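You operate a simulated robot arm through the tools that you are given. There is no shell and no other tool.

Carry out the task below with a simulated robot arm. There is one attempt and no reset: what you move stays moved.

## Task
Park the mast: centre the load guard, stand the mast upright, forks down, levers locked.
Fine: centred on the black mark and upright at 0 on the black needle before lowering; lock with the lock lever last.
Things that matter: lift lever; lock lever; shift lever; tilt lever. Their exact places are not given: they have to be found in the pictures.

Only the result counts: the job must be done as asked and must still hold three seconds after the hand-in. Knocking over, shifting, dropping, spilling or breaking anything else fails it.

## Robot
A 7-joint arm with a two-finger gripper on a trunk, on a base that moves. Base frame: it is fixed to the floor where the robot stands at the start and does not move with it; the origin is under the middle of the robot, x ahead of it, y to its left, z up. Readings come in mm, rad, newtons and seconds.
With the tool pointing down near the work surface it reaches from about 200 to 720 mm from the robot's upright axis, wherever it stands. Its first joint turns from -2.897 to 2.897 rad. Places, roughly: lift lever [900, -100, 1300]; lock lever [700, -100, 1200]; shift lever [700, 0, 1300]; tilt lever [800, 0, 1300]. Payload 1.71 kg.
The tool frame sits at the grasp point between the pads (the TCP): z along the fingers, y along the line on which they close. The tips reach 20 mm beyond it. The gripper opens to 96 mm; its body begins 113 mm behind the TCP.
Orientation is told as [roll, pitch, yaw] about the base's x, y, z axes, in that order, counted from this pose: with the fingers straight down and closing along the base's y, the tool's x points along the base's -x, its y along +y and its z along -z.

## Interface
- The arm moves only by the tool step_arm. Its argument "series" is a list of rows, each a list of 7 numbers: the shift along the tool's x, y, z in units of 40 mm (1.0 is 40 mm), then the turn, a rotation vector about the tool's x, y, z in units of 5 degrees (1.0 is 5 degrees), then the finger opening in cm, from 0 to 9.6. In form: [[tx, ty, tz, ax, ay, az, claw], ...]. A call has 1 to 20 rows; each row shifts and turns the commanded pose from where the row before left it, along the tool's axes as they then stand. A call with a number of a shift or a turn outside -1 to 1 is refused whole. Each row takes 0.2 s and may step no farther than 50 mm and 0.15 rad from the row before; otherwise, or with a gripper value out of range, the whole call is refused. A pose out of reach is approached as far as the arm can. The call stops where the force on the tool passes 40 N (or 10 N more than at its start, if that is more) or the arm is blocked; 0.2 s more then pass. Each finger travels about 153 mm/s and halts on what it meets, pressing with about 31 N; the grip force reading is that of the motor and also rises with nothing between the fingers. The clock runs only during rows and for 0.2 s after the last one: add rows that do not move to give the fingers time. It gives the time, the measured TCP pose, the force on the tool (base axes), the opening and the grip force at its end, in the units of the frame above (readings bear some noise), with the torque about the TCP (base axes, N m) and any sound that the robot's microphone picked up.
- Cameras (640 x 400 px; columns grow to the right, rows downward): "scene" is now at [59.2, 142.7, 1768.3]; the picture's right is [-0.16, -0.99, 0.00], its down [-0.47, 0.07, -0.88] and it looks along [0.87, -0.14, -0.47] (base axes); focal length 290 px, centre (320, 200). "wrist" rides on the gripper at [66, 14, -145] in the tool frame; the picture's right is [-0.21, 0.98, 0.00], its down [-0.88, -0.18, -0.45] and it looks along [-0.44, -0.09, 0.90] (tool axes); focal length 275 px, centre (320, 200).
- snapshot(camera): a new picture of that camera. No time passes.
- move_column(by): moves the trunk up (or, below 0, down) by that many mm; the arm and the scene camera ride with it, the base frame stays. It gives what a move gives, with no picture.
- base_move(legs): drives the robot by 1 to 6 legs, each [ahead, turn to the left] in mm and rad, along the robot's own axes; the way and the turn of a leg run together, so that a leg with both is an arc; at most 1500 mm and 3.142 rad a leg. The arm and the cameras ride along, it lands a little off, and it stops where it bumps. It gives what a move gives.
- pan_tilt(pan, tilt): turns the head with the scene camera to pan (to the left, within 2.705 rad either way) and tilt (down, from -0.506 to 1.204), counted from straight ahead of the robot. It gives what a move gives.
- locate(camera, pixels): for up to 12 pixels [column, row] of the newest picture of that camera ("zoom" is the newest enlarged one), the place [x, y, z] in the base frame of the surface seen there, good to about 2 mm. No time passes.
- close_up(camera, box): a new picture of the part [left, top, right, bottom] of that camera's present view, enlarged. No time passes.
- job_done(): hands the job in; it is judged then, once.

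Leave the gripper open and the arm clear of the work at the hand-in unless told otherwise.

The tools are called as a command line: name --pt "numbers of a row" for each row, then --argument value for the rest, lists and objects as JSON in quotes. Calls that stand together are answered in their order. step_arm: Moves the arm, as the interface text tells. Its arguments: {"type":"object","properties":{"series":{"type":"array"}},"required":["series"]} The other tools are called the same way: move_column (by) moves the trunk up or down; base_move (legs) drives the base; pan_tilt (pan, tilt) turns the head that bears the scene camera; snapshot (camera) takes a picture; locate (camera, pixels) gives the place of the surface under pixels of a picture; close_up (camera, box) takes an enlarged picture of a part of a camera's view; job_done () hands the job in.

At the start:

```text
t: 0.0
position: [361.0, 35.5, 1581.1]
ee_rot: [0.0, 0.002, -0.001]
ft_force: [-0.1, 0.3, -0.1]
ft_torque: [0.0, -0.01, 0.0]
grip_width: 95.8
finger_force: 0.0
trunk travel left (down, up): [-339.0, 47.0]
robot x, y, heading: [-2.3, -1.0, 0.0]
head pan, tilt (commanded): [-0.157, 0.476]
```

scene: 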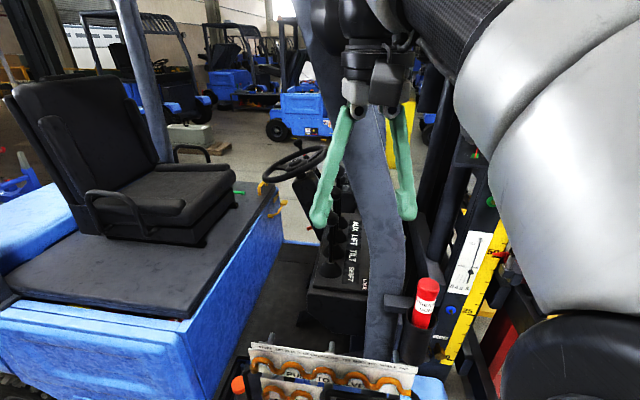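
wrist: 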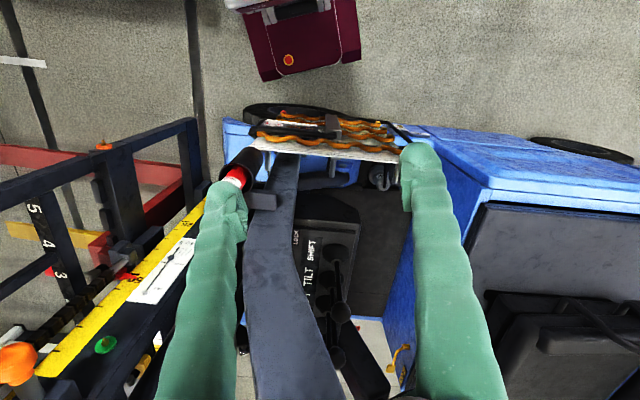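

I see a forklift with a lever console (labels AUX, LIFT, TILT, SHIFT, and a partly hidden LOCK) around pixel (345, 250) of the scene view, and a mast with scales at the right. I'll take enlarged pictures of the console and mast first.

close_up --camera "scene" --box '[280, 140, 400, 320]'

close_up --camera "scene" --box '[400, 130, 540, 370]'

close_up --camera "wrist" --box '[230, 130, 420, 400]'

close_up --camera "wrist" --box '[0, 100, 240, 400]'

```text
2.22 times, centred on (340, 230) of scene
```

zoom: 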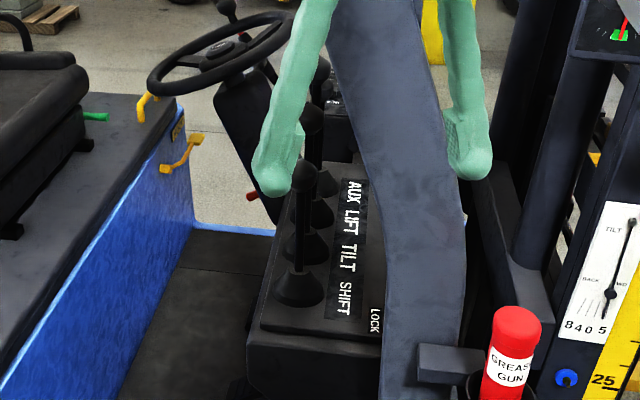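

```text
1.67 times, centred on (470, 250) of scene
```

zoom: 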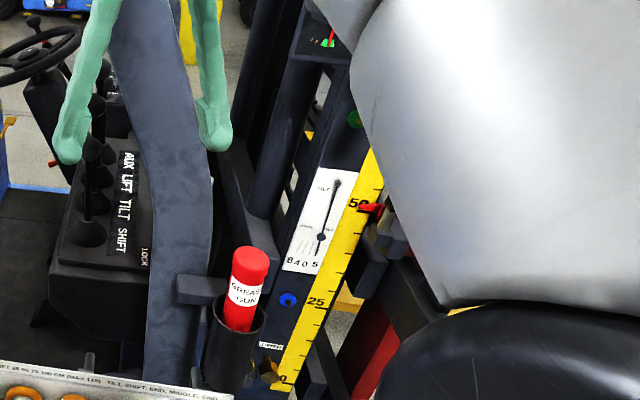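

```text
1.48 times, centred on (325, 265) of wrist
```

zoom: 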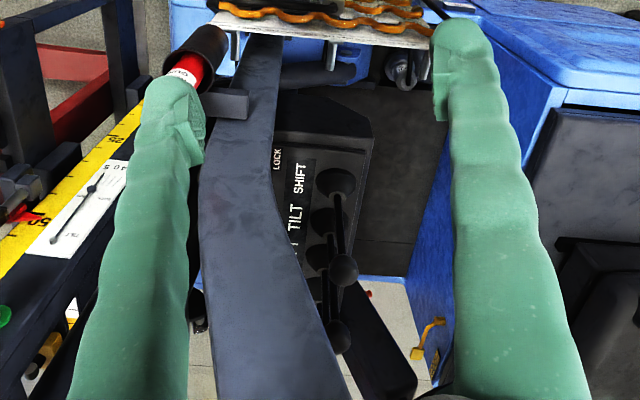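

```text
1.33 times, centred on (120, 250) of wrist
```

zoom: 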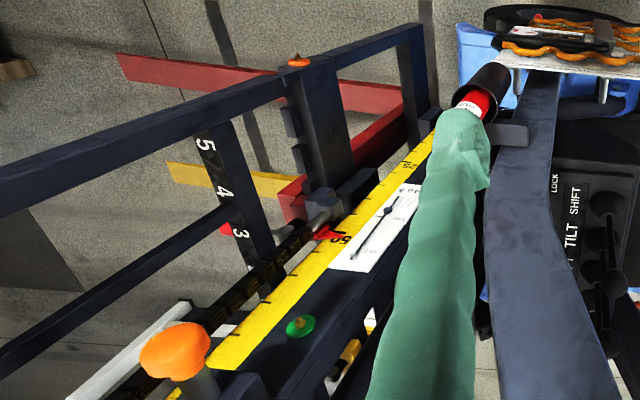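

The placard at scene pixel (330, 365) carries text that may explain the levers. I'll zoom on it, and on the tilt scale and load guard.

close_up --camera "scene" --box '[235, 335, 435, 400]'

close_up --camera "scene" --box '[430, 200, 520, 300]'

close_up --camera "scene" --box '[310, 210, 380, 300]'

pan_tilt --pan -0.5 --tilt 0.8

snapshot --camera "scene"

```text
3.20 times, centred on (335, 368) of scene
```

zoom: 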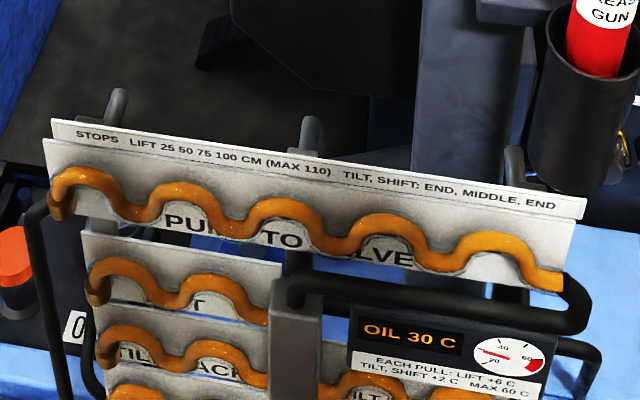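

```text
4.00 times, centred on (475, 250) of scene
```

zoom: 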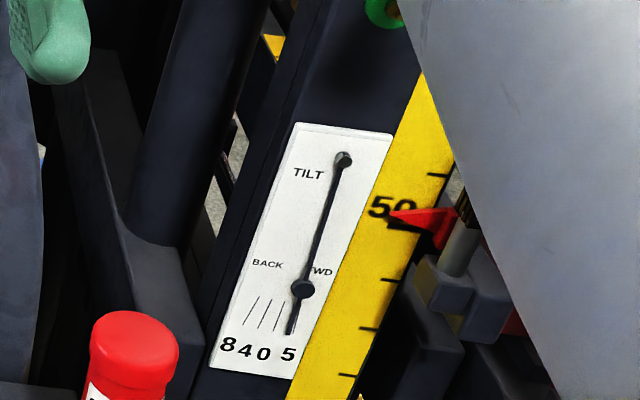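

```text
4.44 times, centred on (345, 255) of scene
```

zoom: 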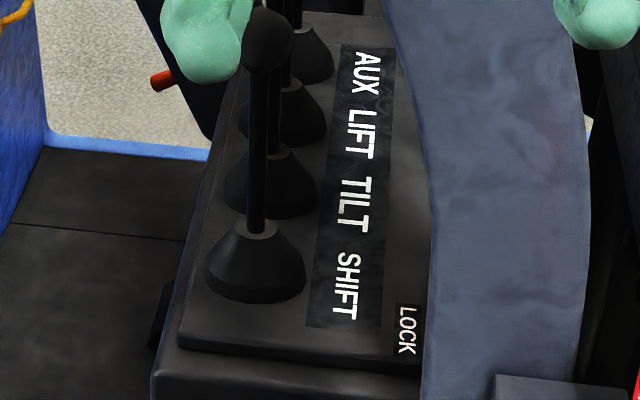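

```text
t: 0.8
position: [344.1, 36.9, 1583.3]
ee_rot: [0.0, -0.009, -0.002]
ft_force: [0.0, -0.4, -0.9]
ft_torque: [0.0, 0.08, 0.04]
grip_width: 96.2
finger_force: 0.1
trunk travel left (down, up): [-339.0, 47.0]
robot x, y, heading: [-0.8, 1.7, -0.002]
head pan, tilt (commanded): [-0.499, 0.799]
```

```text
taken
```

scene: 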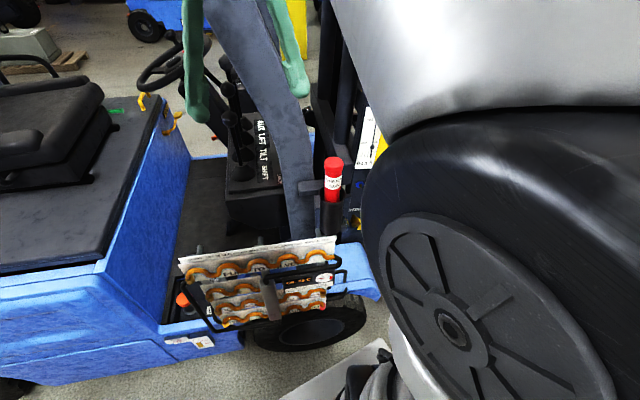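

The card below shows "OIL 30 C, each pull: lift +6 C, tilt, shift +2 C, max 60 C" plus half-covered wording. I'll zoom in on it from this view and look around the console.

close_up --camera "scene" --box '[170, 235, 350, 330]'

close_up --camera "scene" --box '[180, 240, 265, 330]'

close_up --camera "scene" --box '[255, 235, 345, 330]'

close_up --camera "scene" --box '[200, 40, 300, 230]'

close_up --camera "scene" --box '[290, 90, 400, 250]'

```text
3.56 times, centred on (260, 282) of scene
```

zoom: 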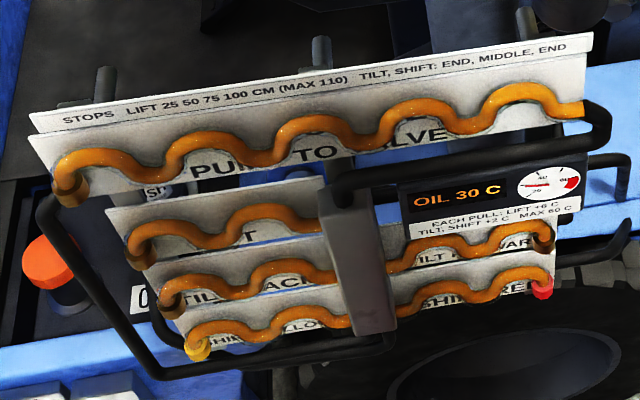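

```text
4.44 times, centred on (222, 285) of scene
```

zoom: 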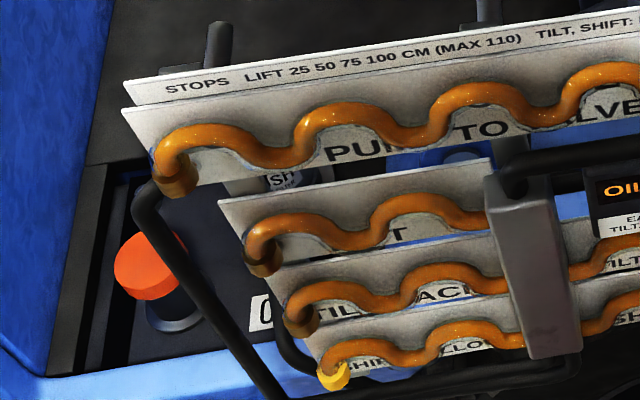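

```text
4.21 times, centred on (300, 282) of scene
```

zoom: 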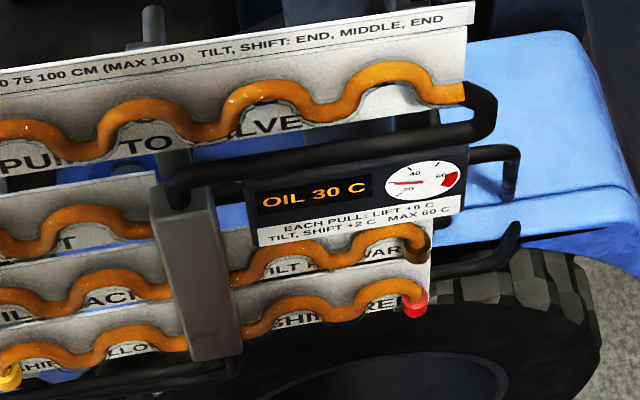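

```text
2.11 times, centred on (250, 135) of scene
```

zoom: 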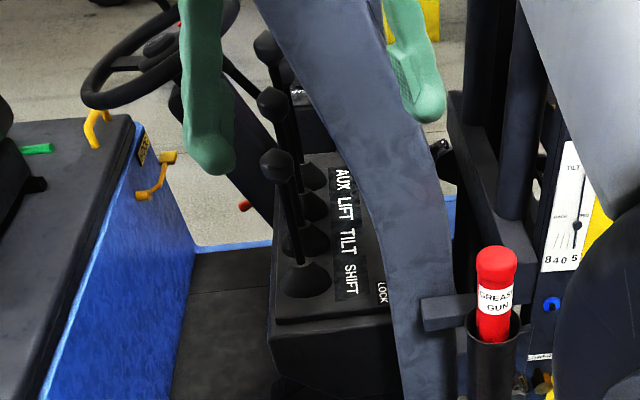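

```text
2.50 times, centred on (345, 170) of scene
```

zoom: 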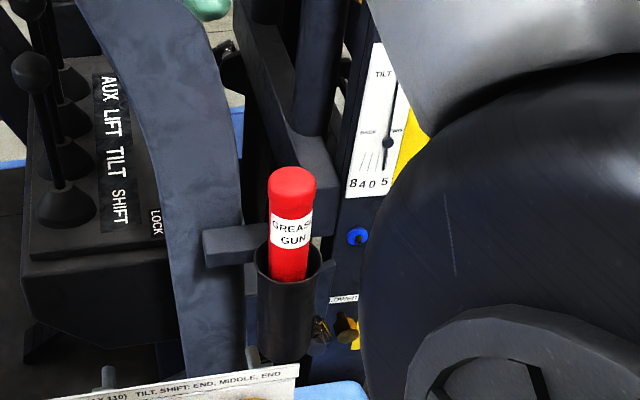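

The orange runs are hoses with captions (pump to valve, lift, tilt back / tilt forward, shift yellow / shift red). I'll take a zoom of the levers and locate knobs, boots and labels.

close_up --camera "scene" --box '[200, 40, 300, 230]'

locate --camera "zoom" --pixels '[[276, 165], [273, 103], [267, 45], [298, 255], [345, 280], [345, 245], [345, 210], [345, 178], [382, 290], [283, 320], [497, 265], [440, 315]]'

locate --camera "scene" --pixels '[[245, 20], [262, 70], [285, 140], [303, 190], [187, 20], [196, 110], [297, 92], [260, 250], [190, 300], [340, 265], [170, 125], [165, 80]]'

```text
2.11 times, centred on (250, 135) of scene
```

zoom: 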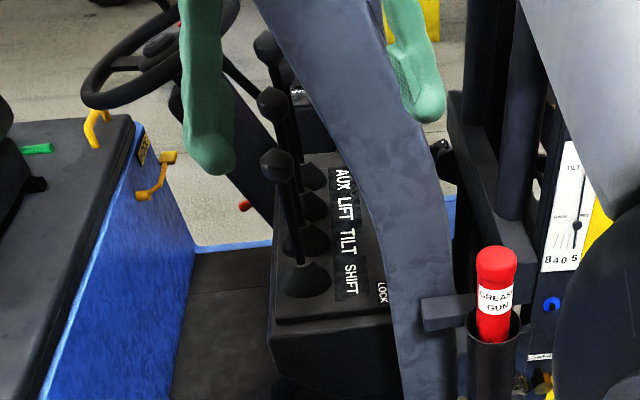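

```text
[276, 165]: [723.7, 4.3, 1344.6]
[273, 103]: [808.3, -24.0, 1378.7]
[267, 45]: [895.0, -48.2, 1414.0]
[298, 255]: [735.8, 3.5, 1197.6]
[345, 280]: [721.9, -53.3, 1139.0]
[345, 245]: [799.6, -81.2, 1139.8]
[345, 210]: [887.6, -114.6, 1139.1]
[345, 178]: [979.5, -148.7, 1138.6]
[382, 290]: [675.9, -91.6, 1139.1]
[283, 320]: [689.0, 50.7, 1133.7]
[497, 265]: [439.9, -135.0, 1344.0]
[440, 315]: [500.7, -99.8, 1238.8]
```

```text
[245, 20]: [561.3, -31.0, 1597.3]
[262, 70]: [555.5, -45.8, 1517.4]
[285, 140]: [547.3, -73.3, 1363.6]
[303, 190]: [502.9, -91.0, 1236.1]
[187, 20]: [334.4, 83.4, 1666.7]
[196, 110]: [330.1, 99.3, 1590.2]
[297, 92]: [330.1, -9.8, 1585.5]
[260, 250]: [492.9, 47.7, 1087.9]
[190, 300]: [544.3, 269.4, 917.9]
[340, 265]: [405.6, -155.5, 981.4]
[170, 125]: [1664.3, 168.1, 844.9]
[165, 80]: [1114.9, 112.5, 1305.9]
```

The levers run along a line from shift (724, 4, 1345) to lift (895, -48, 1414). Now I'll map the mast in the wrist view (guard rails, tilt plate, red pointer) and look for the lock lever behind the grey post.

snapshot --camera "wrist"

locate --camera "wrist" --pixels '[[20, 360], [105, 345], [60, 345], [150, 290], [190, 130], [40, 195], [65, 270], [30, 205], [110, 270], [20, 290], [235, 175], [300, 20]]'

close_up --camera "wrist" --box '[0, 110, 200, 300]'

close_up --camera "wrist" --box '[0, 200, 160, 400]'

close_up --camera "wrist" --box '[270, 180, 400, 400]'

```text
taken
```

wrist: 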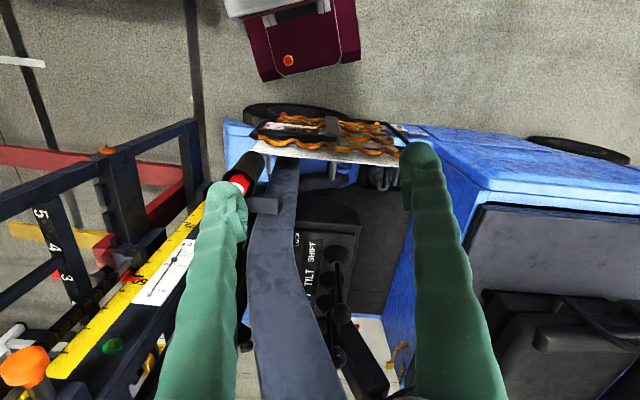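

```text
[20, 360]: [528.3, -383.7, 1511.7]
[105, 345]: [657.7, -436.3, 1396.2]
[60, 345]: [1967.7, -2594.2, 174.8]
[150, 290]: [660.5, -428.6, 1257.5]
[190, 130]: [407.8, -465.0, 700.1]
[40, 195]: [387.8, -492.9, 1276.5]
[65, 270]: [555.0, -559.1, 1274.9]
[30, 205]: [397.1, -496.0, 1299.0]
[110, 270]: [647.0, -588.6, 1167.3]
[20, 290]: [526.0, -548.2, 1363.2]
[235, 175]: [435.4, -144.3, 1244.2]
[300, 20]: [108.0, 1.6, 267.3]
```

```text
2.11 times, centred on (100, 205) of wrist
```

zoom: 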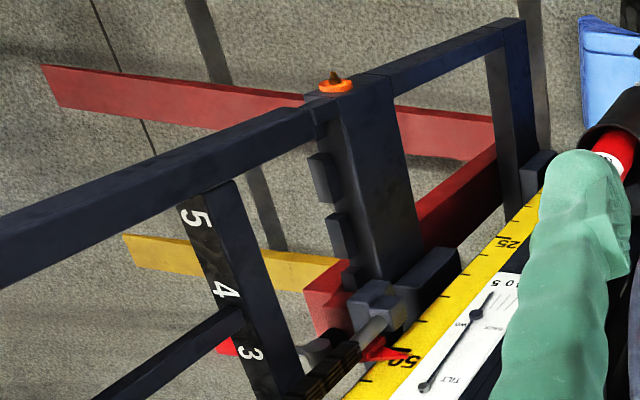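

```text
2.00 times, centred on (80, 300) of wrist
```

zoom: 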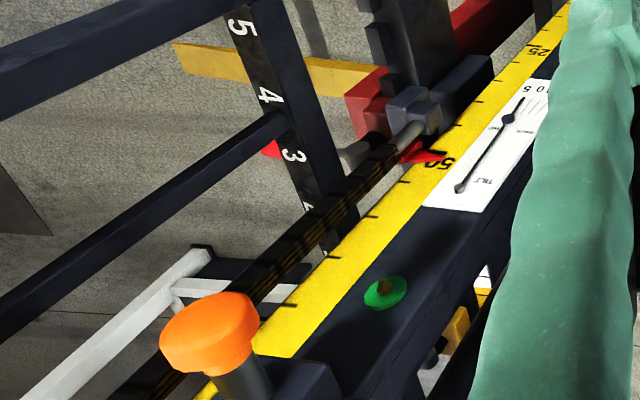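

```text
1.82 times, centred on (335, 290) of wrist
```

zoom: 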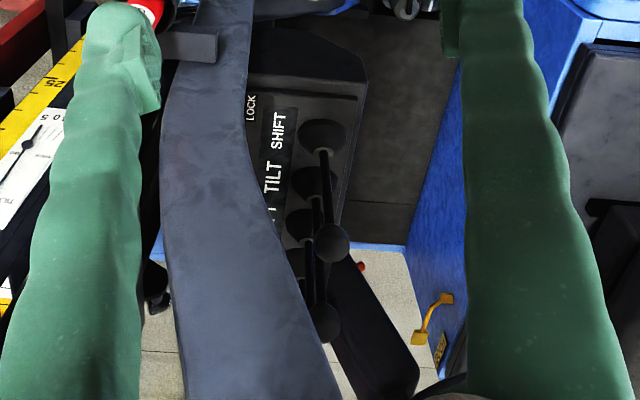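

The wrist view shows the guard's rails, the yellow height scale with a red pointer near 50 and the tilt needle at 5. I want a clearer view of everything, so I'll look around with the head first (left, right, behind) for free floor.

pan_tilt --pan 0.9 --tilt 0.7

snapshot --camera "scene"

pan_tilt --pan 2.4 --tilt 0.6

snapshot --camera "scene"

pan_tilt --pan -2.4 --tilt 0.6

snapshot --camera "scene"

pan_tilt --pan -1.3 --tilt 0.4

snapshot --camera "scene"

```text
t: 2.4
position: [337.5, 37.6, 1586.7]
ee_rot: [0.0, -0.013, -0.001]
ft_force: [-0.2, 0.4, -0.2]
ft_torque: [-0.02, 0.02, 0.01]
grip_width: 95.7
finger_force: 0.1
trunk travel left (down, up): [-339.0, 47.0]
robot x, y, heading: [-3.8, -0.3, 0.004]
head pan, tilt (commanded): [0.901, 0.7]
```

```text
taken
```

scene: 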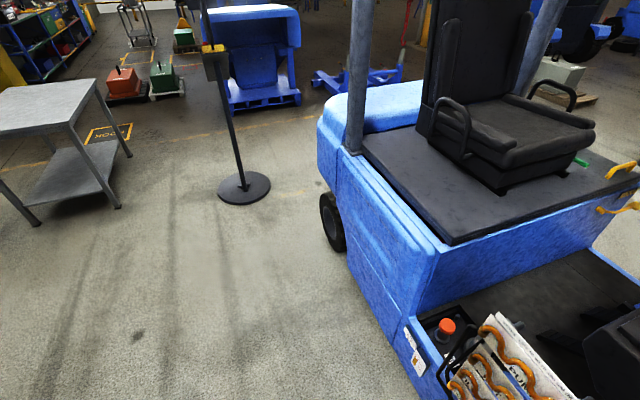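

```text
t: 4.0
position: [337.7, 37.8, 1586.1]
ee_rot: [0.001, -0.016, -0.001]
ft_force: [0.7, -1.6, 0.3]
ft_torque: [-0.02, -0.01, 0.01]
grip_width: 96.0
finger_force: 0.1
trunk travel left (down, up): [-339.0, 47.0]
robot x, y, heading: [-1.0, -0.8, 0.002]
head pan, tilt (commanded): [2.4, 0.6]
```

```text
taken
```

scene: 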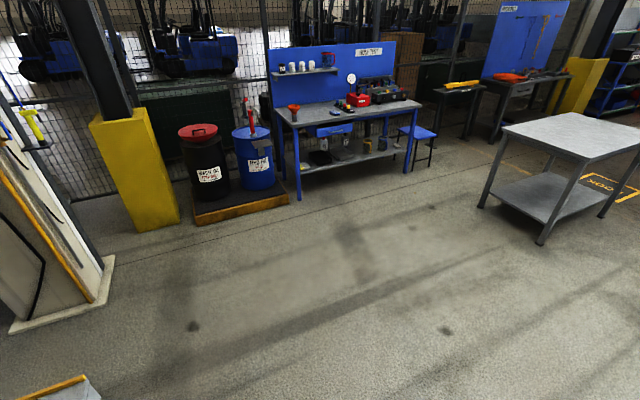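

```text
t: 7.8
position: [336.7, 38.2, 1585.9]
ee_rot: [0.001, -0.016, -0.003]
ft_force: [0.2, -0.2, 0.0]
ft_torque: [0.0, 0.0, -0.01]
grip_width: 96.2
finger_force: 0.1
trunk travel left (down, up): [-339.0, 47.0]
robot x, y, heading: [0.6, -1.9, 0.001]
head pan, tilt (commanded): [-2.4, 0.6]
```

```text
taken
```

scene: 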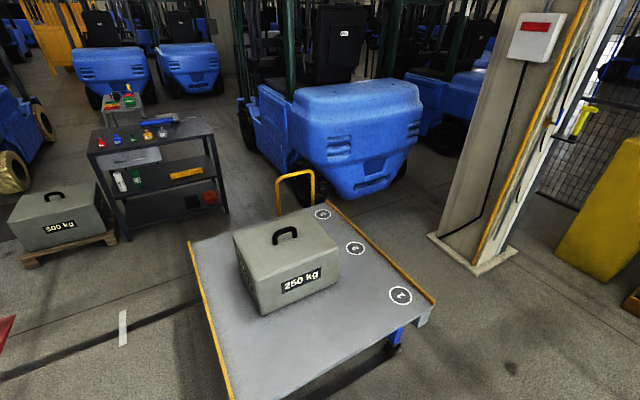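

```text
t: 9.1
position: [337.7, 37.9, 1586.1]
ee_rot: [0.0, -0.015, -0.001]
ft_force: [-0.7, 0.6, 0.8]
ft_torque: [-0.03, -0.03, -0.01]
grip_width: 96.0
finger_force: 0.1
trunk travel left (down, up): [-339.0, 47.0]
robot x, y, heading: [-0.1, -0.7, 0.0]
head pan, tilt (commanded): [-1.3, 0.4]
```

```text
taken
```

scene: 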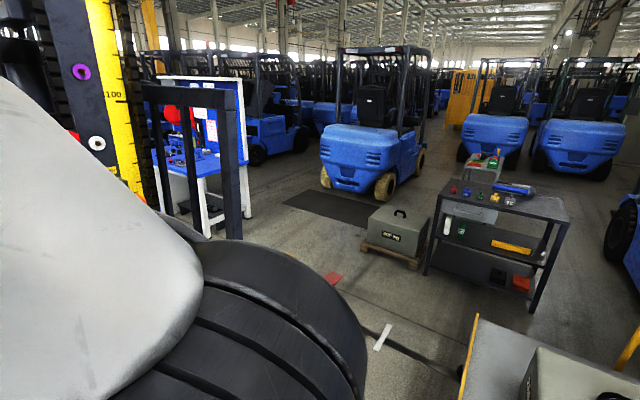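

There's a cart with a 250 kg weight behind-right. I'll locate it and other nearby items to know where I can drive.

locate --camera "scene" --pixels '[[480, 330], [600, 350], [535, 395], [232, 130], [160, 100], [240, 230], [380, 340], [335, 275], [115, 100], [97, 143], [540, 220], [400, 235]]'

pan_tilt --pan -1.9 --tilt 0.9

snapshot --camera "scene"

```text
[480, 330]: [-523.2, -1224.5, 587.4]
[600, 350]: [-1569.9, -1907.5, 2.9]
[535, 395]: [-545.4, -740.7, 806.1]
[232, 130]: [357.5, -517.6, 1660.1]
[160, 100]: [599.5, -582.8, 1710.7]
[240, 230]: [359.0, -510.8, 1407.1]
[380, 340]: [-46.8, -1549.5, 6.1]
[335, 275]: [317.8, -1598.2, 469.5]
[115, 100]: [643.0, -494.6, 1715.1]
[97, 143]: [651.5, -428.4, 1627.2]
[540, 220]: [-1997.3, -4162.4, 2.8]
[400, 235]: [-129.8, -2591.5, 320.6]
```

```text
t: 10.1
position: [337.7, 38.7, 1587.1]
ee_rot: [0.0, -0.015, -0.003]
ft_force: [-0.4, -0.4, -0.3]
ft_torque: [-0.01, 0.0, -0.02]
grip_width: 96.1
finger_force: 0.0
trunk travel left (down, up): [-339.0, 47.0]
robot x, y, heading: [1.5, -3.3, 0.001]
head pan, tilt (commanded): [-1.901, 0.901]
```

```text
taken
```

scene: 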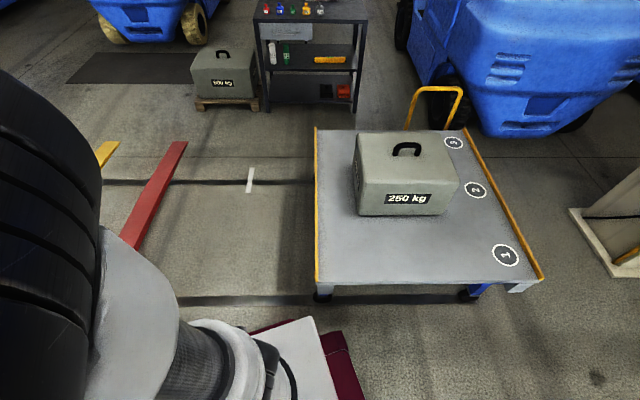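

The cart is at x < -520, y < -740, so backing straight up along y = 0 is free. I'll back up 500 mm and turn right 0.8 rad so the mast lies left of the arm in the head camera's view.

base_move --legs '[[-500, 0], [0, -0.8]]'

pan_tilt --pan 0.4 --tilt 0.45

snapshot --camera "scene"

```text
t: 15.7
position: [-238.1, -218.3, 1585.6]
ee_rot: [0.0, -0.013, -0.8]
ft_force: [0.2, -0.4, 0.1]
ft_torque: [-0.03, -0.05, 0.0]
grip_width: 96.0
finger_force: 0.0
trunk travel left (down, up): [-339.0, 47.0]
robot x, y, heading: [-502.4, -3.1, -0.802]
head pan, tilt (commanded): [-1.901, 0.901]
```

```text
t: 17.8
position: [-245.1, -209.5, 1588.5]
ee_rot: [0.003, -0.022, -0.798]
ft_force: [0.1, -1.0, -0.4]
ft_torque: [0.0, -0.01, -0.01]
grip_width: 95.9
finger_force: 0.0
trunk travel left (down, up): [-339.0, 47.0]
robot x, y, heading: [-498.0, 2.5, -0.798]
head pan, tilt (commanded): [0.4, 0.45]
```

```text
taken
```

scene: 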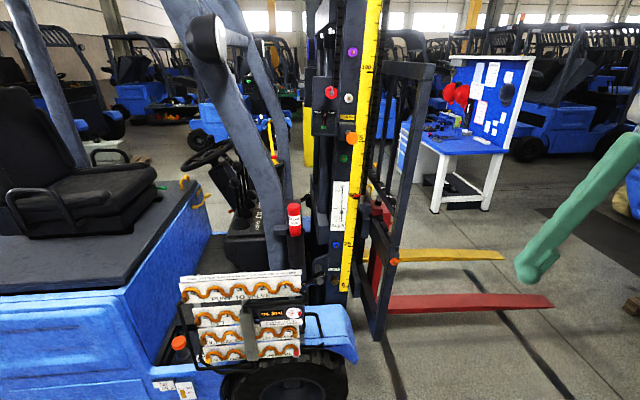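

Now there's a clear view of the whole mast, console and guard. I'll zoom in on the scales, the console and the card.

close_up --camera "scene" --box '[300, 40, 450, 180]'

close_up --camera "scene" --box '[320, 160, 440, 310]'

close_up --camera "scene" --box '[180, 130, 320, 270]'

close_up --camera "scene" --box '[160, 260, 330, 370]'

```text
2.86 times, centred on (375, 110) of scene
```

zoom: 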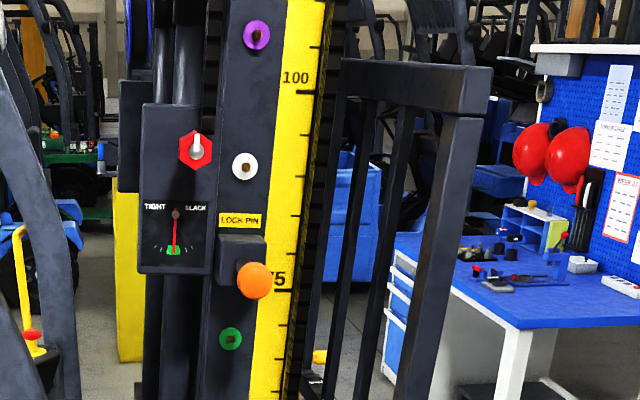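

```text
2.67 times, centred on (380, 235) of scene
```

zoom: 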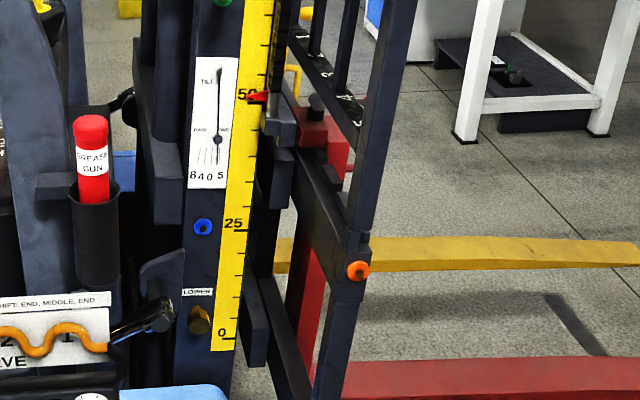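

```text
2.86 times, centred on (250, 200) of scene
```

zoom: 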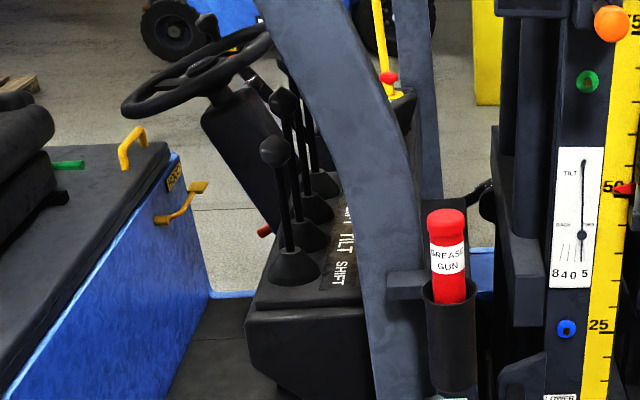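

```text
3.64 times, centred on (245, 315) of scene
```

zoom: 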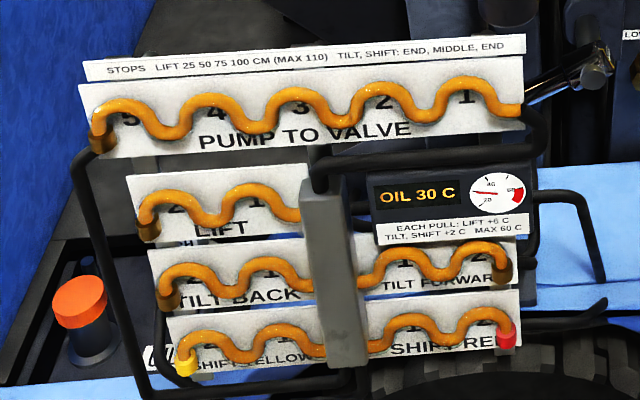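

I'd like to find the side-shift scale (the "5 4 3" strip on the guard) and its marks. I'll zoom on the guard around (385, 200), and the gauges at (345, 100).

close_up --camera "scene" --box '[360, 160, 410, 220]'

close_up --camera "scene" --box '[325, 180, 365, 240]'

close_up --camera "scene" --box '[290, 70, 380, 140]'

close_up --camera "scene" --box '[300, 240, 440, 340]'

locate --camera "scene" --pixels '[[432, 66], [383, 335], [380, 255], [550, 300], [500, 255], [374, 182], [366, 195], [392, 205], [395, 262], [345, 200], [338, 222], [293, 215]]'

```text
6.67 times, centred on (385, 190) of scene
```

zoom: 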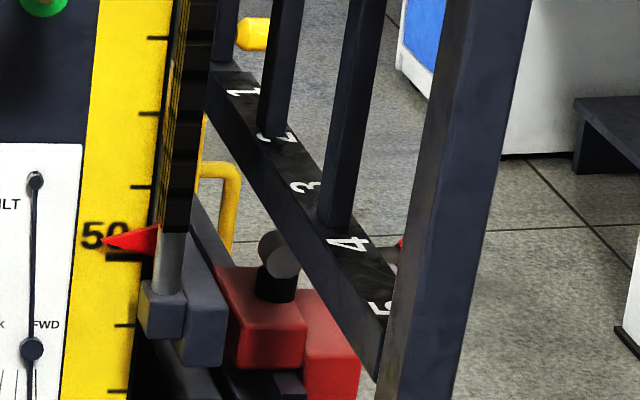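

```text
6.67 times, centred on (345, 210) of scene
```

zoom: 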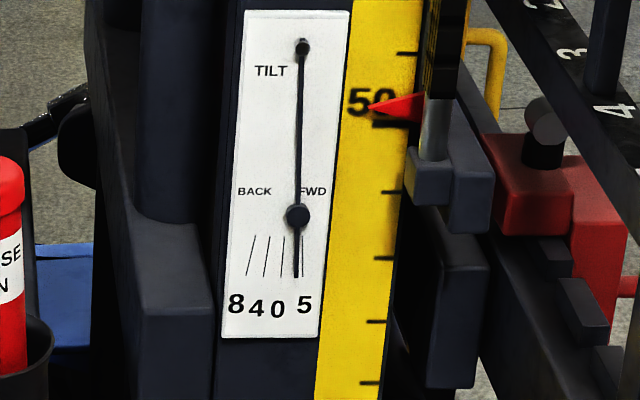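

```text
5.71 times, centred on (335, 105) of scene
```

zoom: 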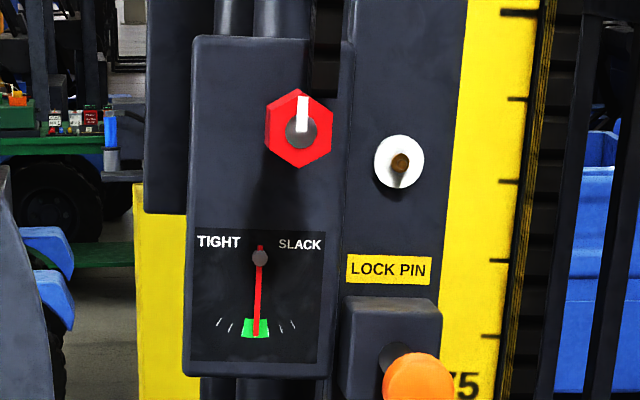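

```text
4.00 times, centred on (370, 290) of scene
```

zoom: 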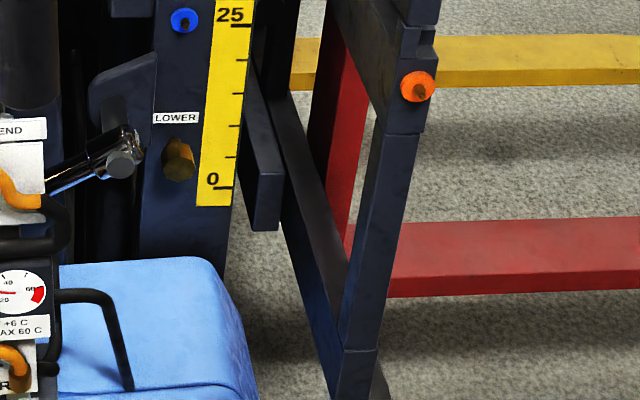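

```text
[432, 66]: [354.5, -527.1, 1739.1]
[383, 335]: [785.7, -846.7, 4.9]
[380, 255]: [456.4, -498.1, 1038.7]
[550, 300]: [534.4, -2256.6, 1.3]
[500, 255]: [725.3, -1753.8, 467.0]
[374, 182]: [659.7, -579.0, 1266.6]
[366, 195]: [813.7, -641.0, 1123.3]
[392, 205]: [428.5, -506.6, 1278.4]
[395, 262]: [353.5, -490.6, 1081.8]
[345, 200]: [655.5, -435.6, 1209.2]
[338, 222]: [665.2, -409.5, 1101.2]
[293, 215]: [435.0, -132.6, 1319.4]
```

The guard's horizontal bar carries numbers 1–5. To find the black centring mark I need a better angle; first I'll locate details of the guard and mast in this view.

close_up --camera "scene" --box '[355, 150, 425, 230]'

locate --camera "zoom" --pixels '[[268, 118], [300, 152], [322, 200], [355, 250], [378, 300], [300, 290], [230, 210], [395, 255], [420, 100], [250, 130], [300, 90], [370, 60]]'

close_up --camera "scene" --box '[355, 50, 445, 150]'

close_up --camera "scene" --box '[360, 200, 440, 280]'

```text
5.00 times, centred on (390, 190) of scene
```

zoom: 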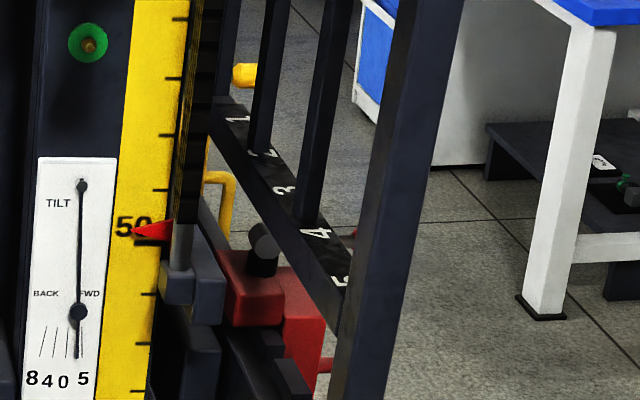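

```text
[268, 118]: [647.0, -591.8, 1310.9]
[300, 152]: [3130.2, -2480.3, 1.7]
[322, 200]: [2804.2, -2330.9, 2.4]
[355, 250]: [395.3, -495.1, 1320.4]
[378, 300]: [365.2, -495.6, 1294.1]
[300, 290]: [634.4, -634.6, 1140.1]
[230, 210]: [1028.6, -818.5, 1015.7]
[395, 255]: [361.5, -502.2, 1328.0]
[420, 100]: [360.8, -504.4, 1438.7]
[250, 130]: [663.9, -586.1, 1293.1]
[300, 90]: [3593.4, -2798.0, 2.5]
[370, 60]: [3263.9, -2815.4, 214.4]
```

```text
4.00 times, centred on (400, 100) of scene
```

zoom: 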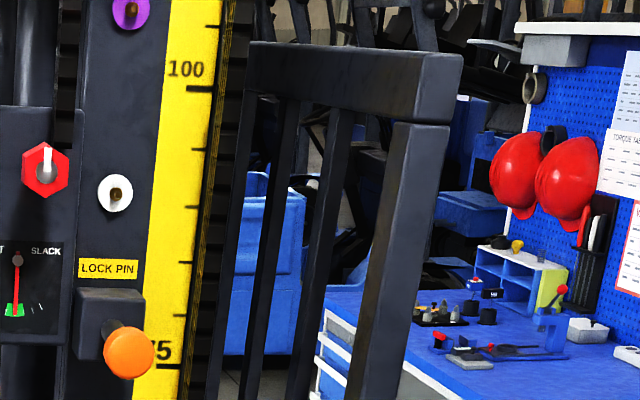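

```text
5.00 times, centred on (400, 240) of scene
```

zoom: 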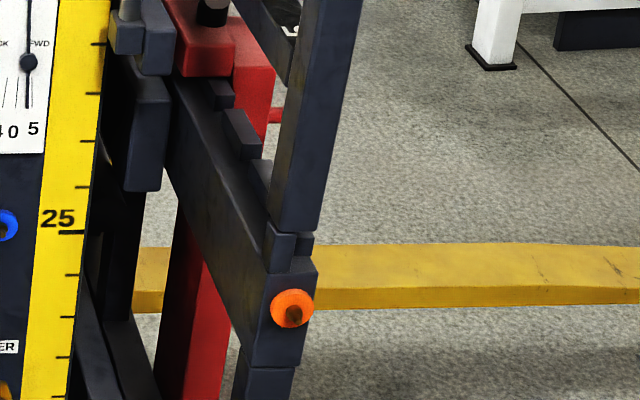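

The mark isn't visible from here. I'll go to the operator's side: turn left, drive to about (-60, 430), and face the levers along their row, from which the mast is also seen from behind. First look down at my own base to learn its size.

pan_tilt --pan 0.9 --tilt 1.2

snapshot --camera "scene"

snapshot --camera "wrist"

locate --camera "wrist" --pixels '[[250, 70], [355, 60], [240, 15], [355, 5], [300, 30], [300, 70], [500, 20], [420, 60]]'

```text
t: 18.9
position: [-243.9, -209.5, 1587.9]
ee_rot: [0.002, -0.02, -0.8]
ft_force: [0.4, 0.3, -0.4]
ft_torque: [0.01, 0.0, 0.0]
grip_width: 96.1
finger_force: 0.1
trunk travel left (down, up): [-339.0, 47.0]
robot x, y, heading: [-500.3, -3.4, -0.802]
head pan, tilt (commanded): [0.901, 1.201]
```

```text
taken
```

scene: 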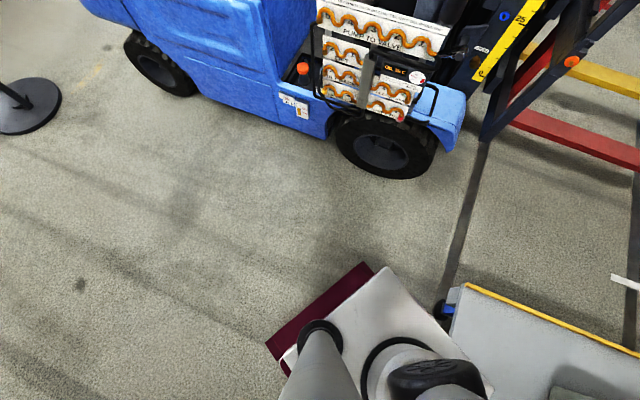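

```text
taken
```

wrist: 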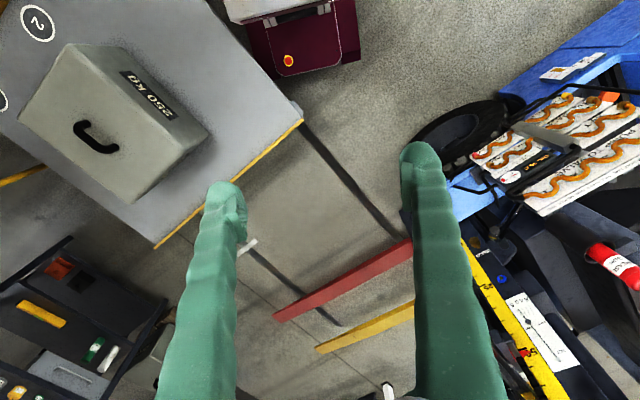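

```text
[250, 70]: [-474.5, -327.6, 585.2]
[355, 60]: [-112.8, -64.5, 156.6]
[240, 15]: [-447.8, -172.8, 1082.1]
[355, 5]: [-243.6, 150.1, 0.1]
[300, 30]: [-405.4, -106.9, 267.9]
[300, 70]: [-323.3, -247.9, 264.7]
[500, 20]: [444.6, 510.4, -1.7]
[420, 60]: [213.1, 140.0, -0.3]
```

The cart is closer than I thought (edge point near (-474, -328, 585)). I'll locate its corners before moving further.

locate --camera "wrist" --pixels '[[300, 112], [298, 122], [270, 150], [158, 245], [225, 25], [207, 3], [150, 20], [288, 105], [330, 30], [290, 62], [345, 30], [270, 75]]'

locate --camera "scene" --pixels '[[470, 288], [455, 340], [440, 312], [640, 355], [400, 165], [460, 150], [385, 65], [330, 130], [370, 265], [268, 345], [300, 300], [330, 40]]'

pan_tilt --pan -1.2 --tilt 1.0

snapshot --camera "scene"

```text
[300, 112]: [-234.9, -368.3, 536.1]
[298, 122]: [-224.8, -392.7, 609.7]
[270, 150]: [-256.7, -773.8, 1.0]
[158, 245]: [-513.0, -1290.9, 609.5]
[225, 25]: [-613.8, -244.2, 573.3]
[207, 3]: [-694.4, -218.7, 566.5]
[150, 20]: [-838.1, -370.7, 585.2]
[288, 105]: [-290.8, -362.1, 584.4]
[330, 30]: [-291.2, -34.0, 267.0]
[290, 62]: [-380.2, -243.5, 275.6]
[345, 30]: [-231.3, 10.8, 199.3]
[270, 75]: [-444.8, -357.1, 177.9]
```

```text
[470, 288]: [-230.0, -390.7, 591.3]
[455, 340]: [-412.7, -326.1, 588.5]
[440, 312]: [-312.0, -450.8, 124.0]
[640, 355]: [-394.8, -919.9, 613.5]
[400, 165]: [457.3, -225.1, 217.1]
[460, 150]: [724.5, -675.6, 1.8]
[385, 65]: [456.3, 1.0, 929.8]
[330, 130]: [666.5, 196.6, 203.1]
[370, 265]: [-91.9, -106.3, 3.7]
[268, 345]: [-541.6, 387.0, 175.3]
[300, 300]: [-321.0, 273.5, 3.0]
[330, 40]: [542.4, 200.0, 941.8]
```

```text
t: 20.9
position: [-244.2, -209.9, 1587.9]
ee_rot: [0.002, -0.019, -0.798]
ft_force: [-0.3, -0.3, -0.6]
ft_torque: [-0.03, 0.04, 0.01]
grip_width: 95.7
finger_force: 0.1
trunk travel left (down, up): [-339.0, 47.0]
robot x, y, heading: [-505.2, -0.8, -0.8]
head pan, tilt (commanded): [-1.201, 1.0]
```

```text
taken
```

scene: 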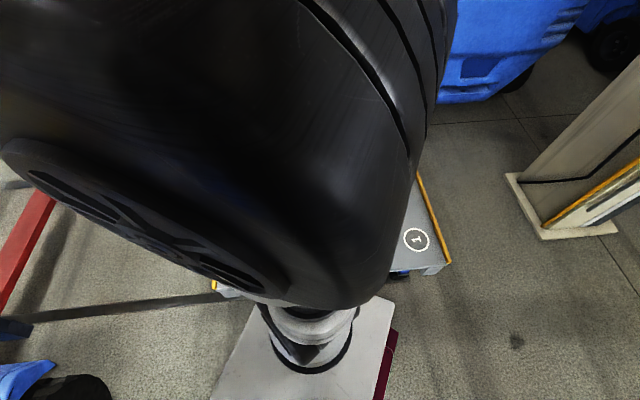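

The cart edge runs from (-230, -391) to about (-700, -219); my base can slide under its deck but the casters matter. I'll undo the turn exactly, go forward 350 mm, then turn left, advance 300 mm and turn to face along the lever row (heading about -0.35).

base_move --legs '[[0, 0.8], [350, 0], [0, 1.2], [300, 0], [0, -1.55]]'

pan_tilt --pan -0.1 --tilt 0.5

snapshot --camera "scene"

snapshot --camera "wrist"

```text
t: 35.6
position: [277.5, 210.2, 1589.6]
ee_rot: [0.002, -0.021, -0.344]
ft_force: [-0.7, 0.3, -0.1]
ft_torque: [0.01, -0.03, 0.04]
grip_width: 96.0
finger_force: 0.2
trunk travel left (down, up): [-339.0, 47.0]
robot x, y, heading: [-41.3, 289.6, -0.351]
head pan, tilt (commanded): [-1.201, 1.0]
```

```text
t: 37.0
position: [256.2, 217.1, 1593.7]
ee_rot: [0.004, -0.033, -0.342]
ft_force: [-0.3, 0.2, -0.3]
ft_torque: [0.02, -0.02, 0.02]
grip_width: 95.9
finger_force: 0.0
trunk travel left (down, up): [-339.0, 47.0]
robot x, y, heading: [-45.4, 282.0, -0.347]
head pan, tilt (commanded): [-0.099, 0.499]
```

```text
taken
```

scene: 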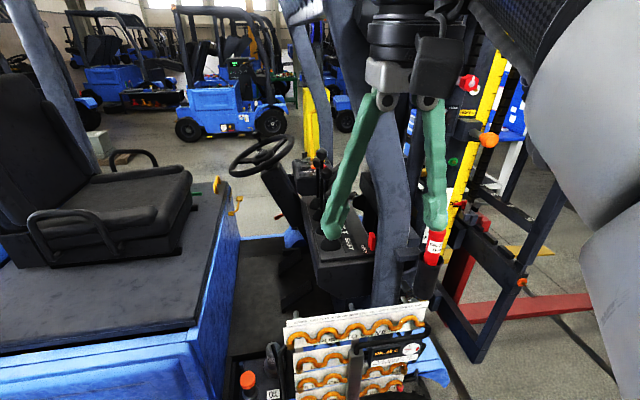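

```text
taken
```

wrist: 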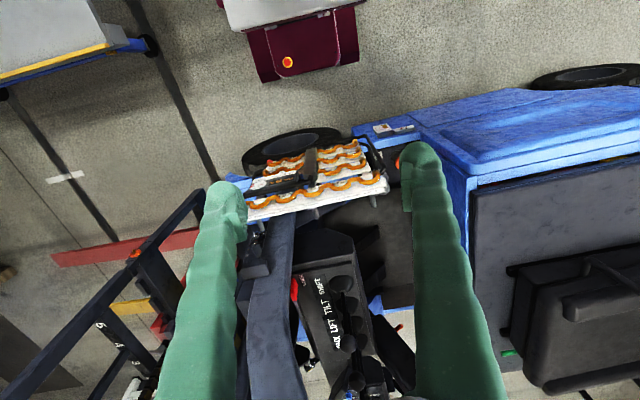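

A red handle now shows at scene (371, 242) by the LOCK label, likely the lock lever. I'll zoom in on the console and mast.

close_up --camera "scene" --box '[290, 140, 420, 300]'

close_up --camera "scene" --box '[330, 215, 410, 275]'

close_up --camera "wrist" --box '[260, 230, 420, 400]'

close_up --camera "scene" --box '[400, 60, 560, 300]'

close_up --camera "wrist" --box '[60, 200, 220, 400]'

```text
2.50 times, centred on (355, 220) of scene
```

zoom: 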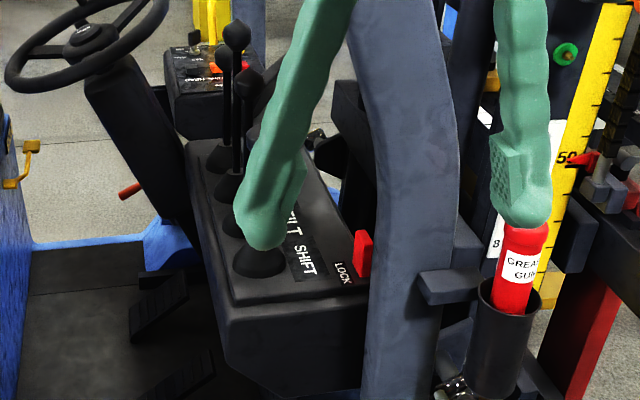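

```text
6.67 times, centred on (370, 245) of scene
```

zoom: 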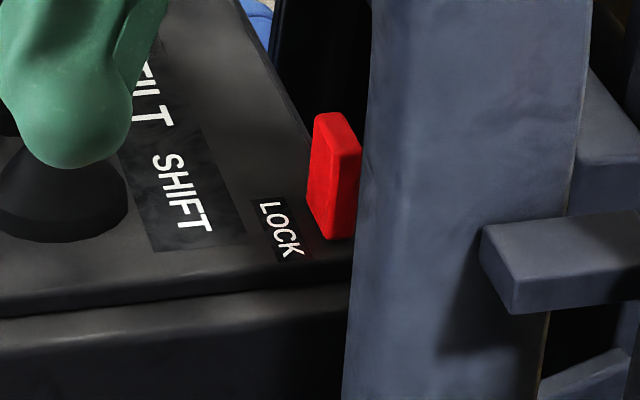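

```text
2.35 times, centred on (340, 315) of wrist
```

zoom: 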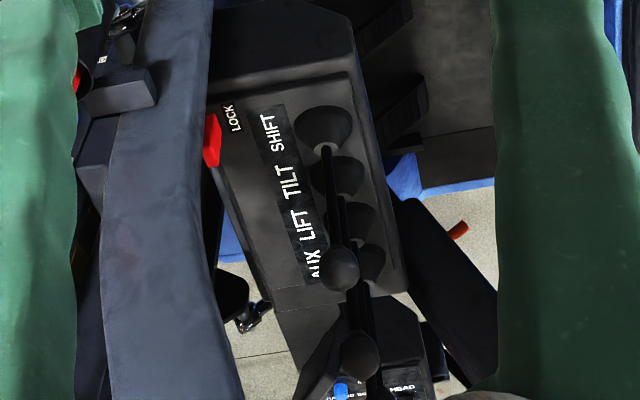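

```text
1.67 times, centred on (480, 180) of scene
```

zoom: 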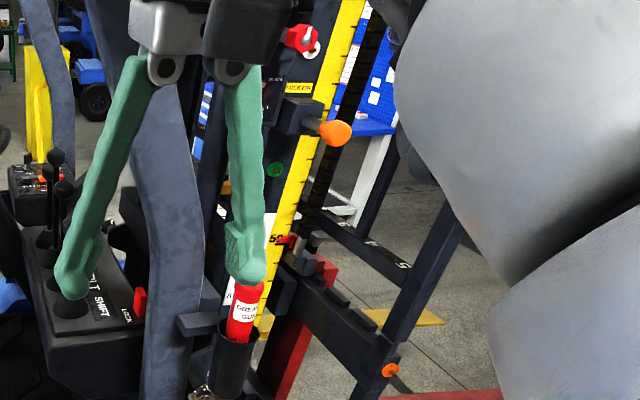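

```text
2.00 times, centred on (140, 300) of wrist
```

zoom: 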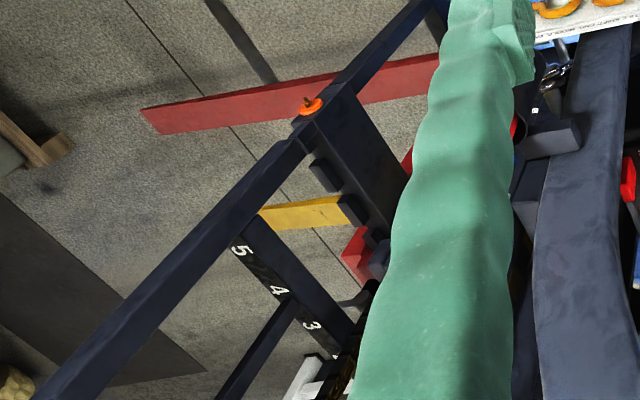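

I'll locate the red lock lever, its surroundings and the visible knobs.

close_up --camera "scene" --box '[330, 215, 410, 275]'

locate --camera "zoom" --pixels '[[328, 118], [345, 180], [318, 190], [330, 235], [350, 130], [325, 240], [283, 250], [390, 180], [375, 60], [345, 300], [500, 250], [180, 215]]'

close_up --camera "scene" --box '[290, 140, 370, 240]'

locate --camera "zoom" --pixels '[[195, 35], [165, 65], [215, 95], [105, 130], [140, 250], [155, 140], [250, 340], [200, 270]]'

```text
6.67 times, centred on (370, 245) of scene
```

zoom: 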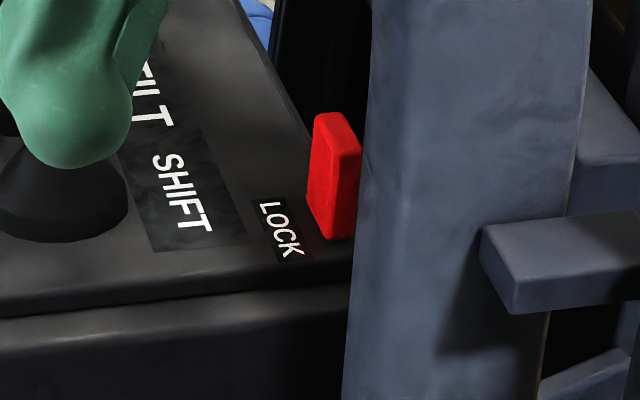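

```text
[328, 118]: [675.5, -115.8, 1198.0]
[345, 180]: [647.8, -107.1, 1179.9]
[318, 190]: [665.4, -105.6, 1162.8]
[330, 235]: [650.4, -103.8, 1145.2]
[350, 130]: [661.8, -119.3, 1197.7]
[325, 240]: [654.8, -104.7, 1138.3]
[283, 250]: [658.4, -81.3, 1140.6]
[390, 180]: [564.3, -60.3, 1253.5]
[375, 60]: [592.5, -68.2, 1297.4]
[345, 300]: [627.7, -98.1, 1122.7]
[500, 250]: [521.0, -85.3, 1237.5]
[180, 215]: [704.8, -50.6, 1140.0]
```

```text
4.00 times, centred on (330, 190) of scene
```

zoom: 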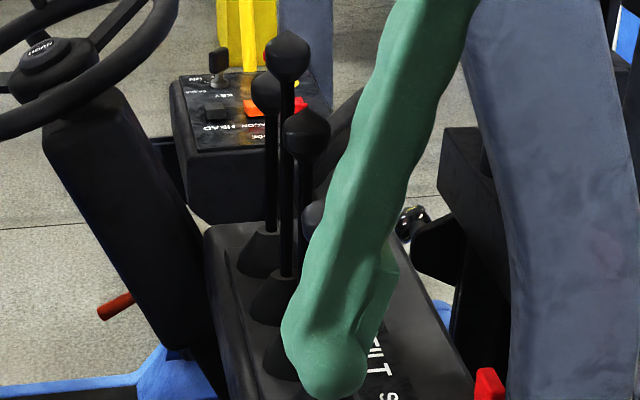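

```text
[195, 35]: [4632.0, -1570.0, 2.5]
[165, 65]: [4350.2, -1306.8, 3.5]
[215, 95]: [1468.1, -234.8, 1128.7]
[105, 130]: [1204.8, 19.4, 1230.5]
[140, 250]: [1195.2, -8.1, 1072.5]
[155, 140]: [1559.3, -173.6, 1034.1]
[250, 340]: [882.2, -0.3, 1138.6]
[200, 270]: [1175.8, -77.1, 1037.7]
```

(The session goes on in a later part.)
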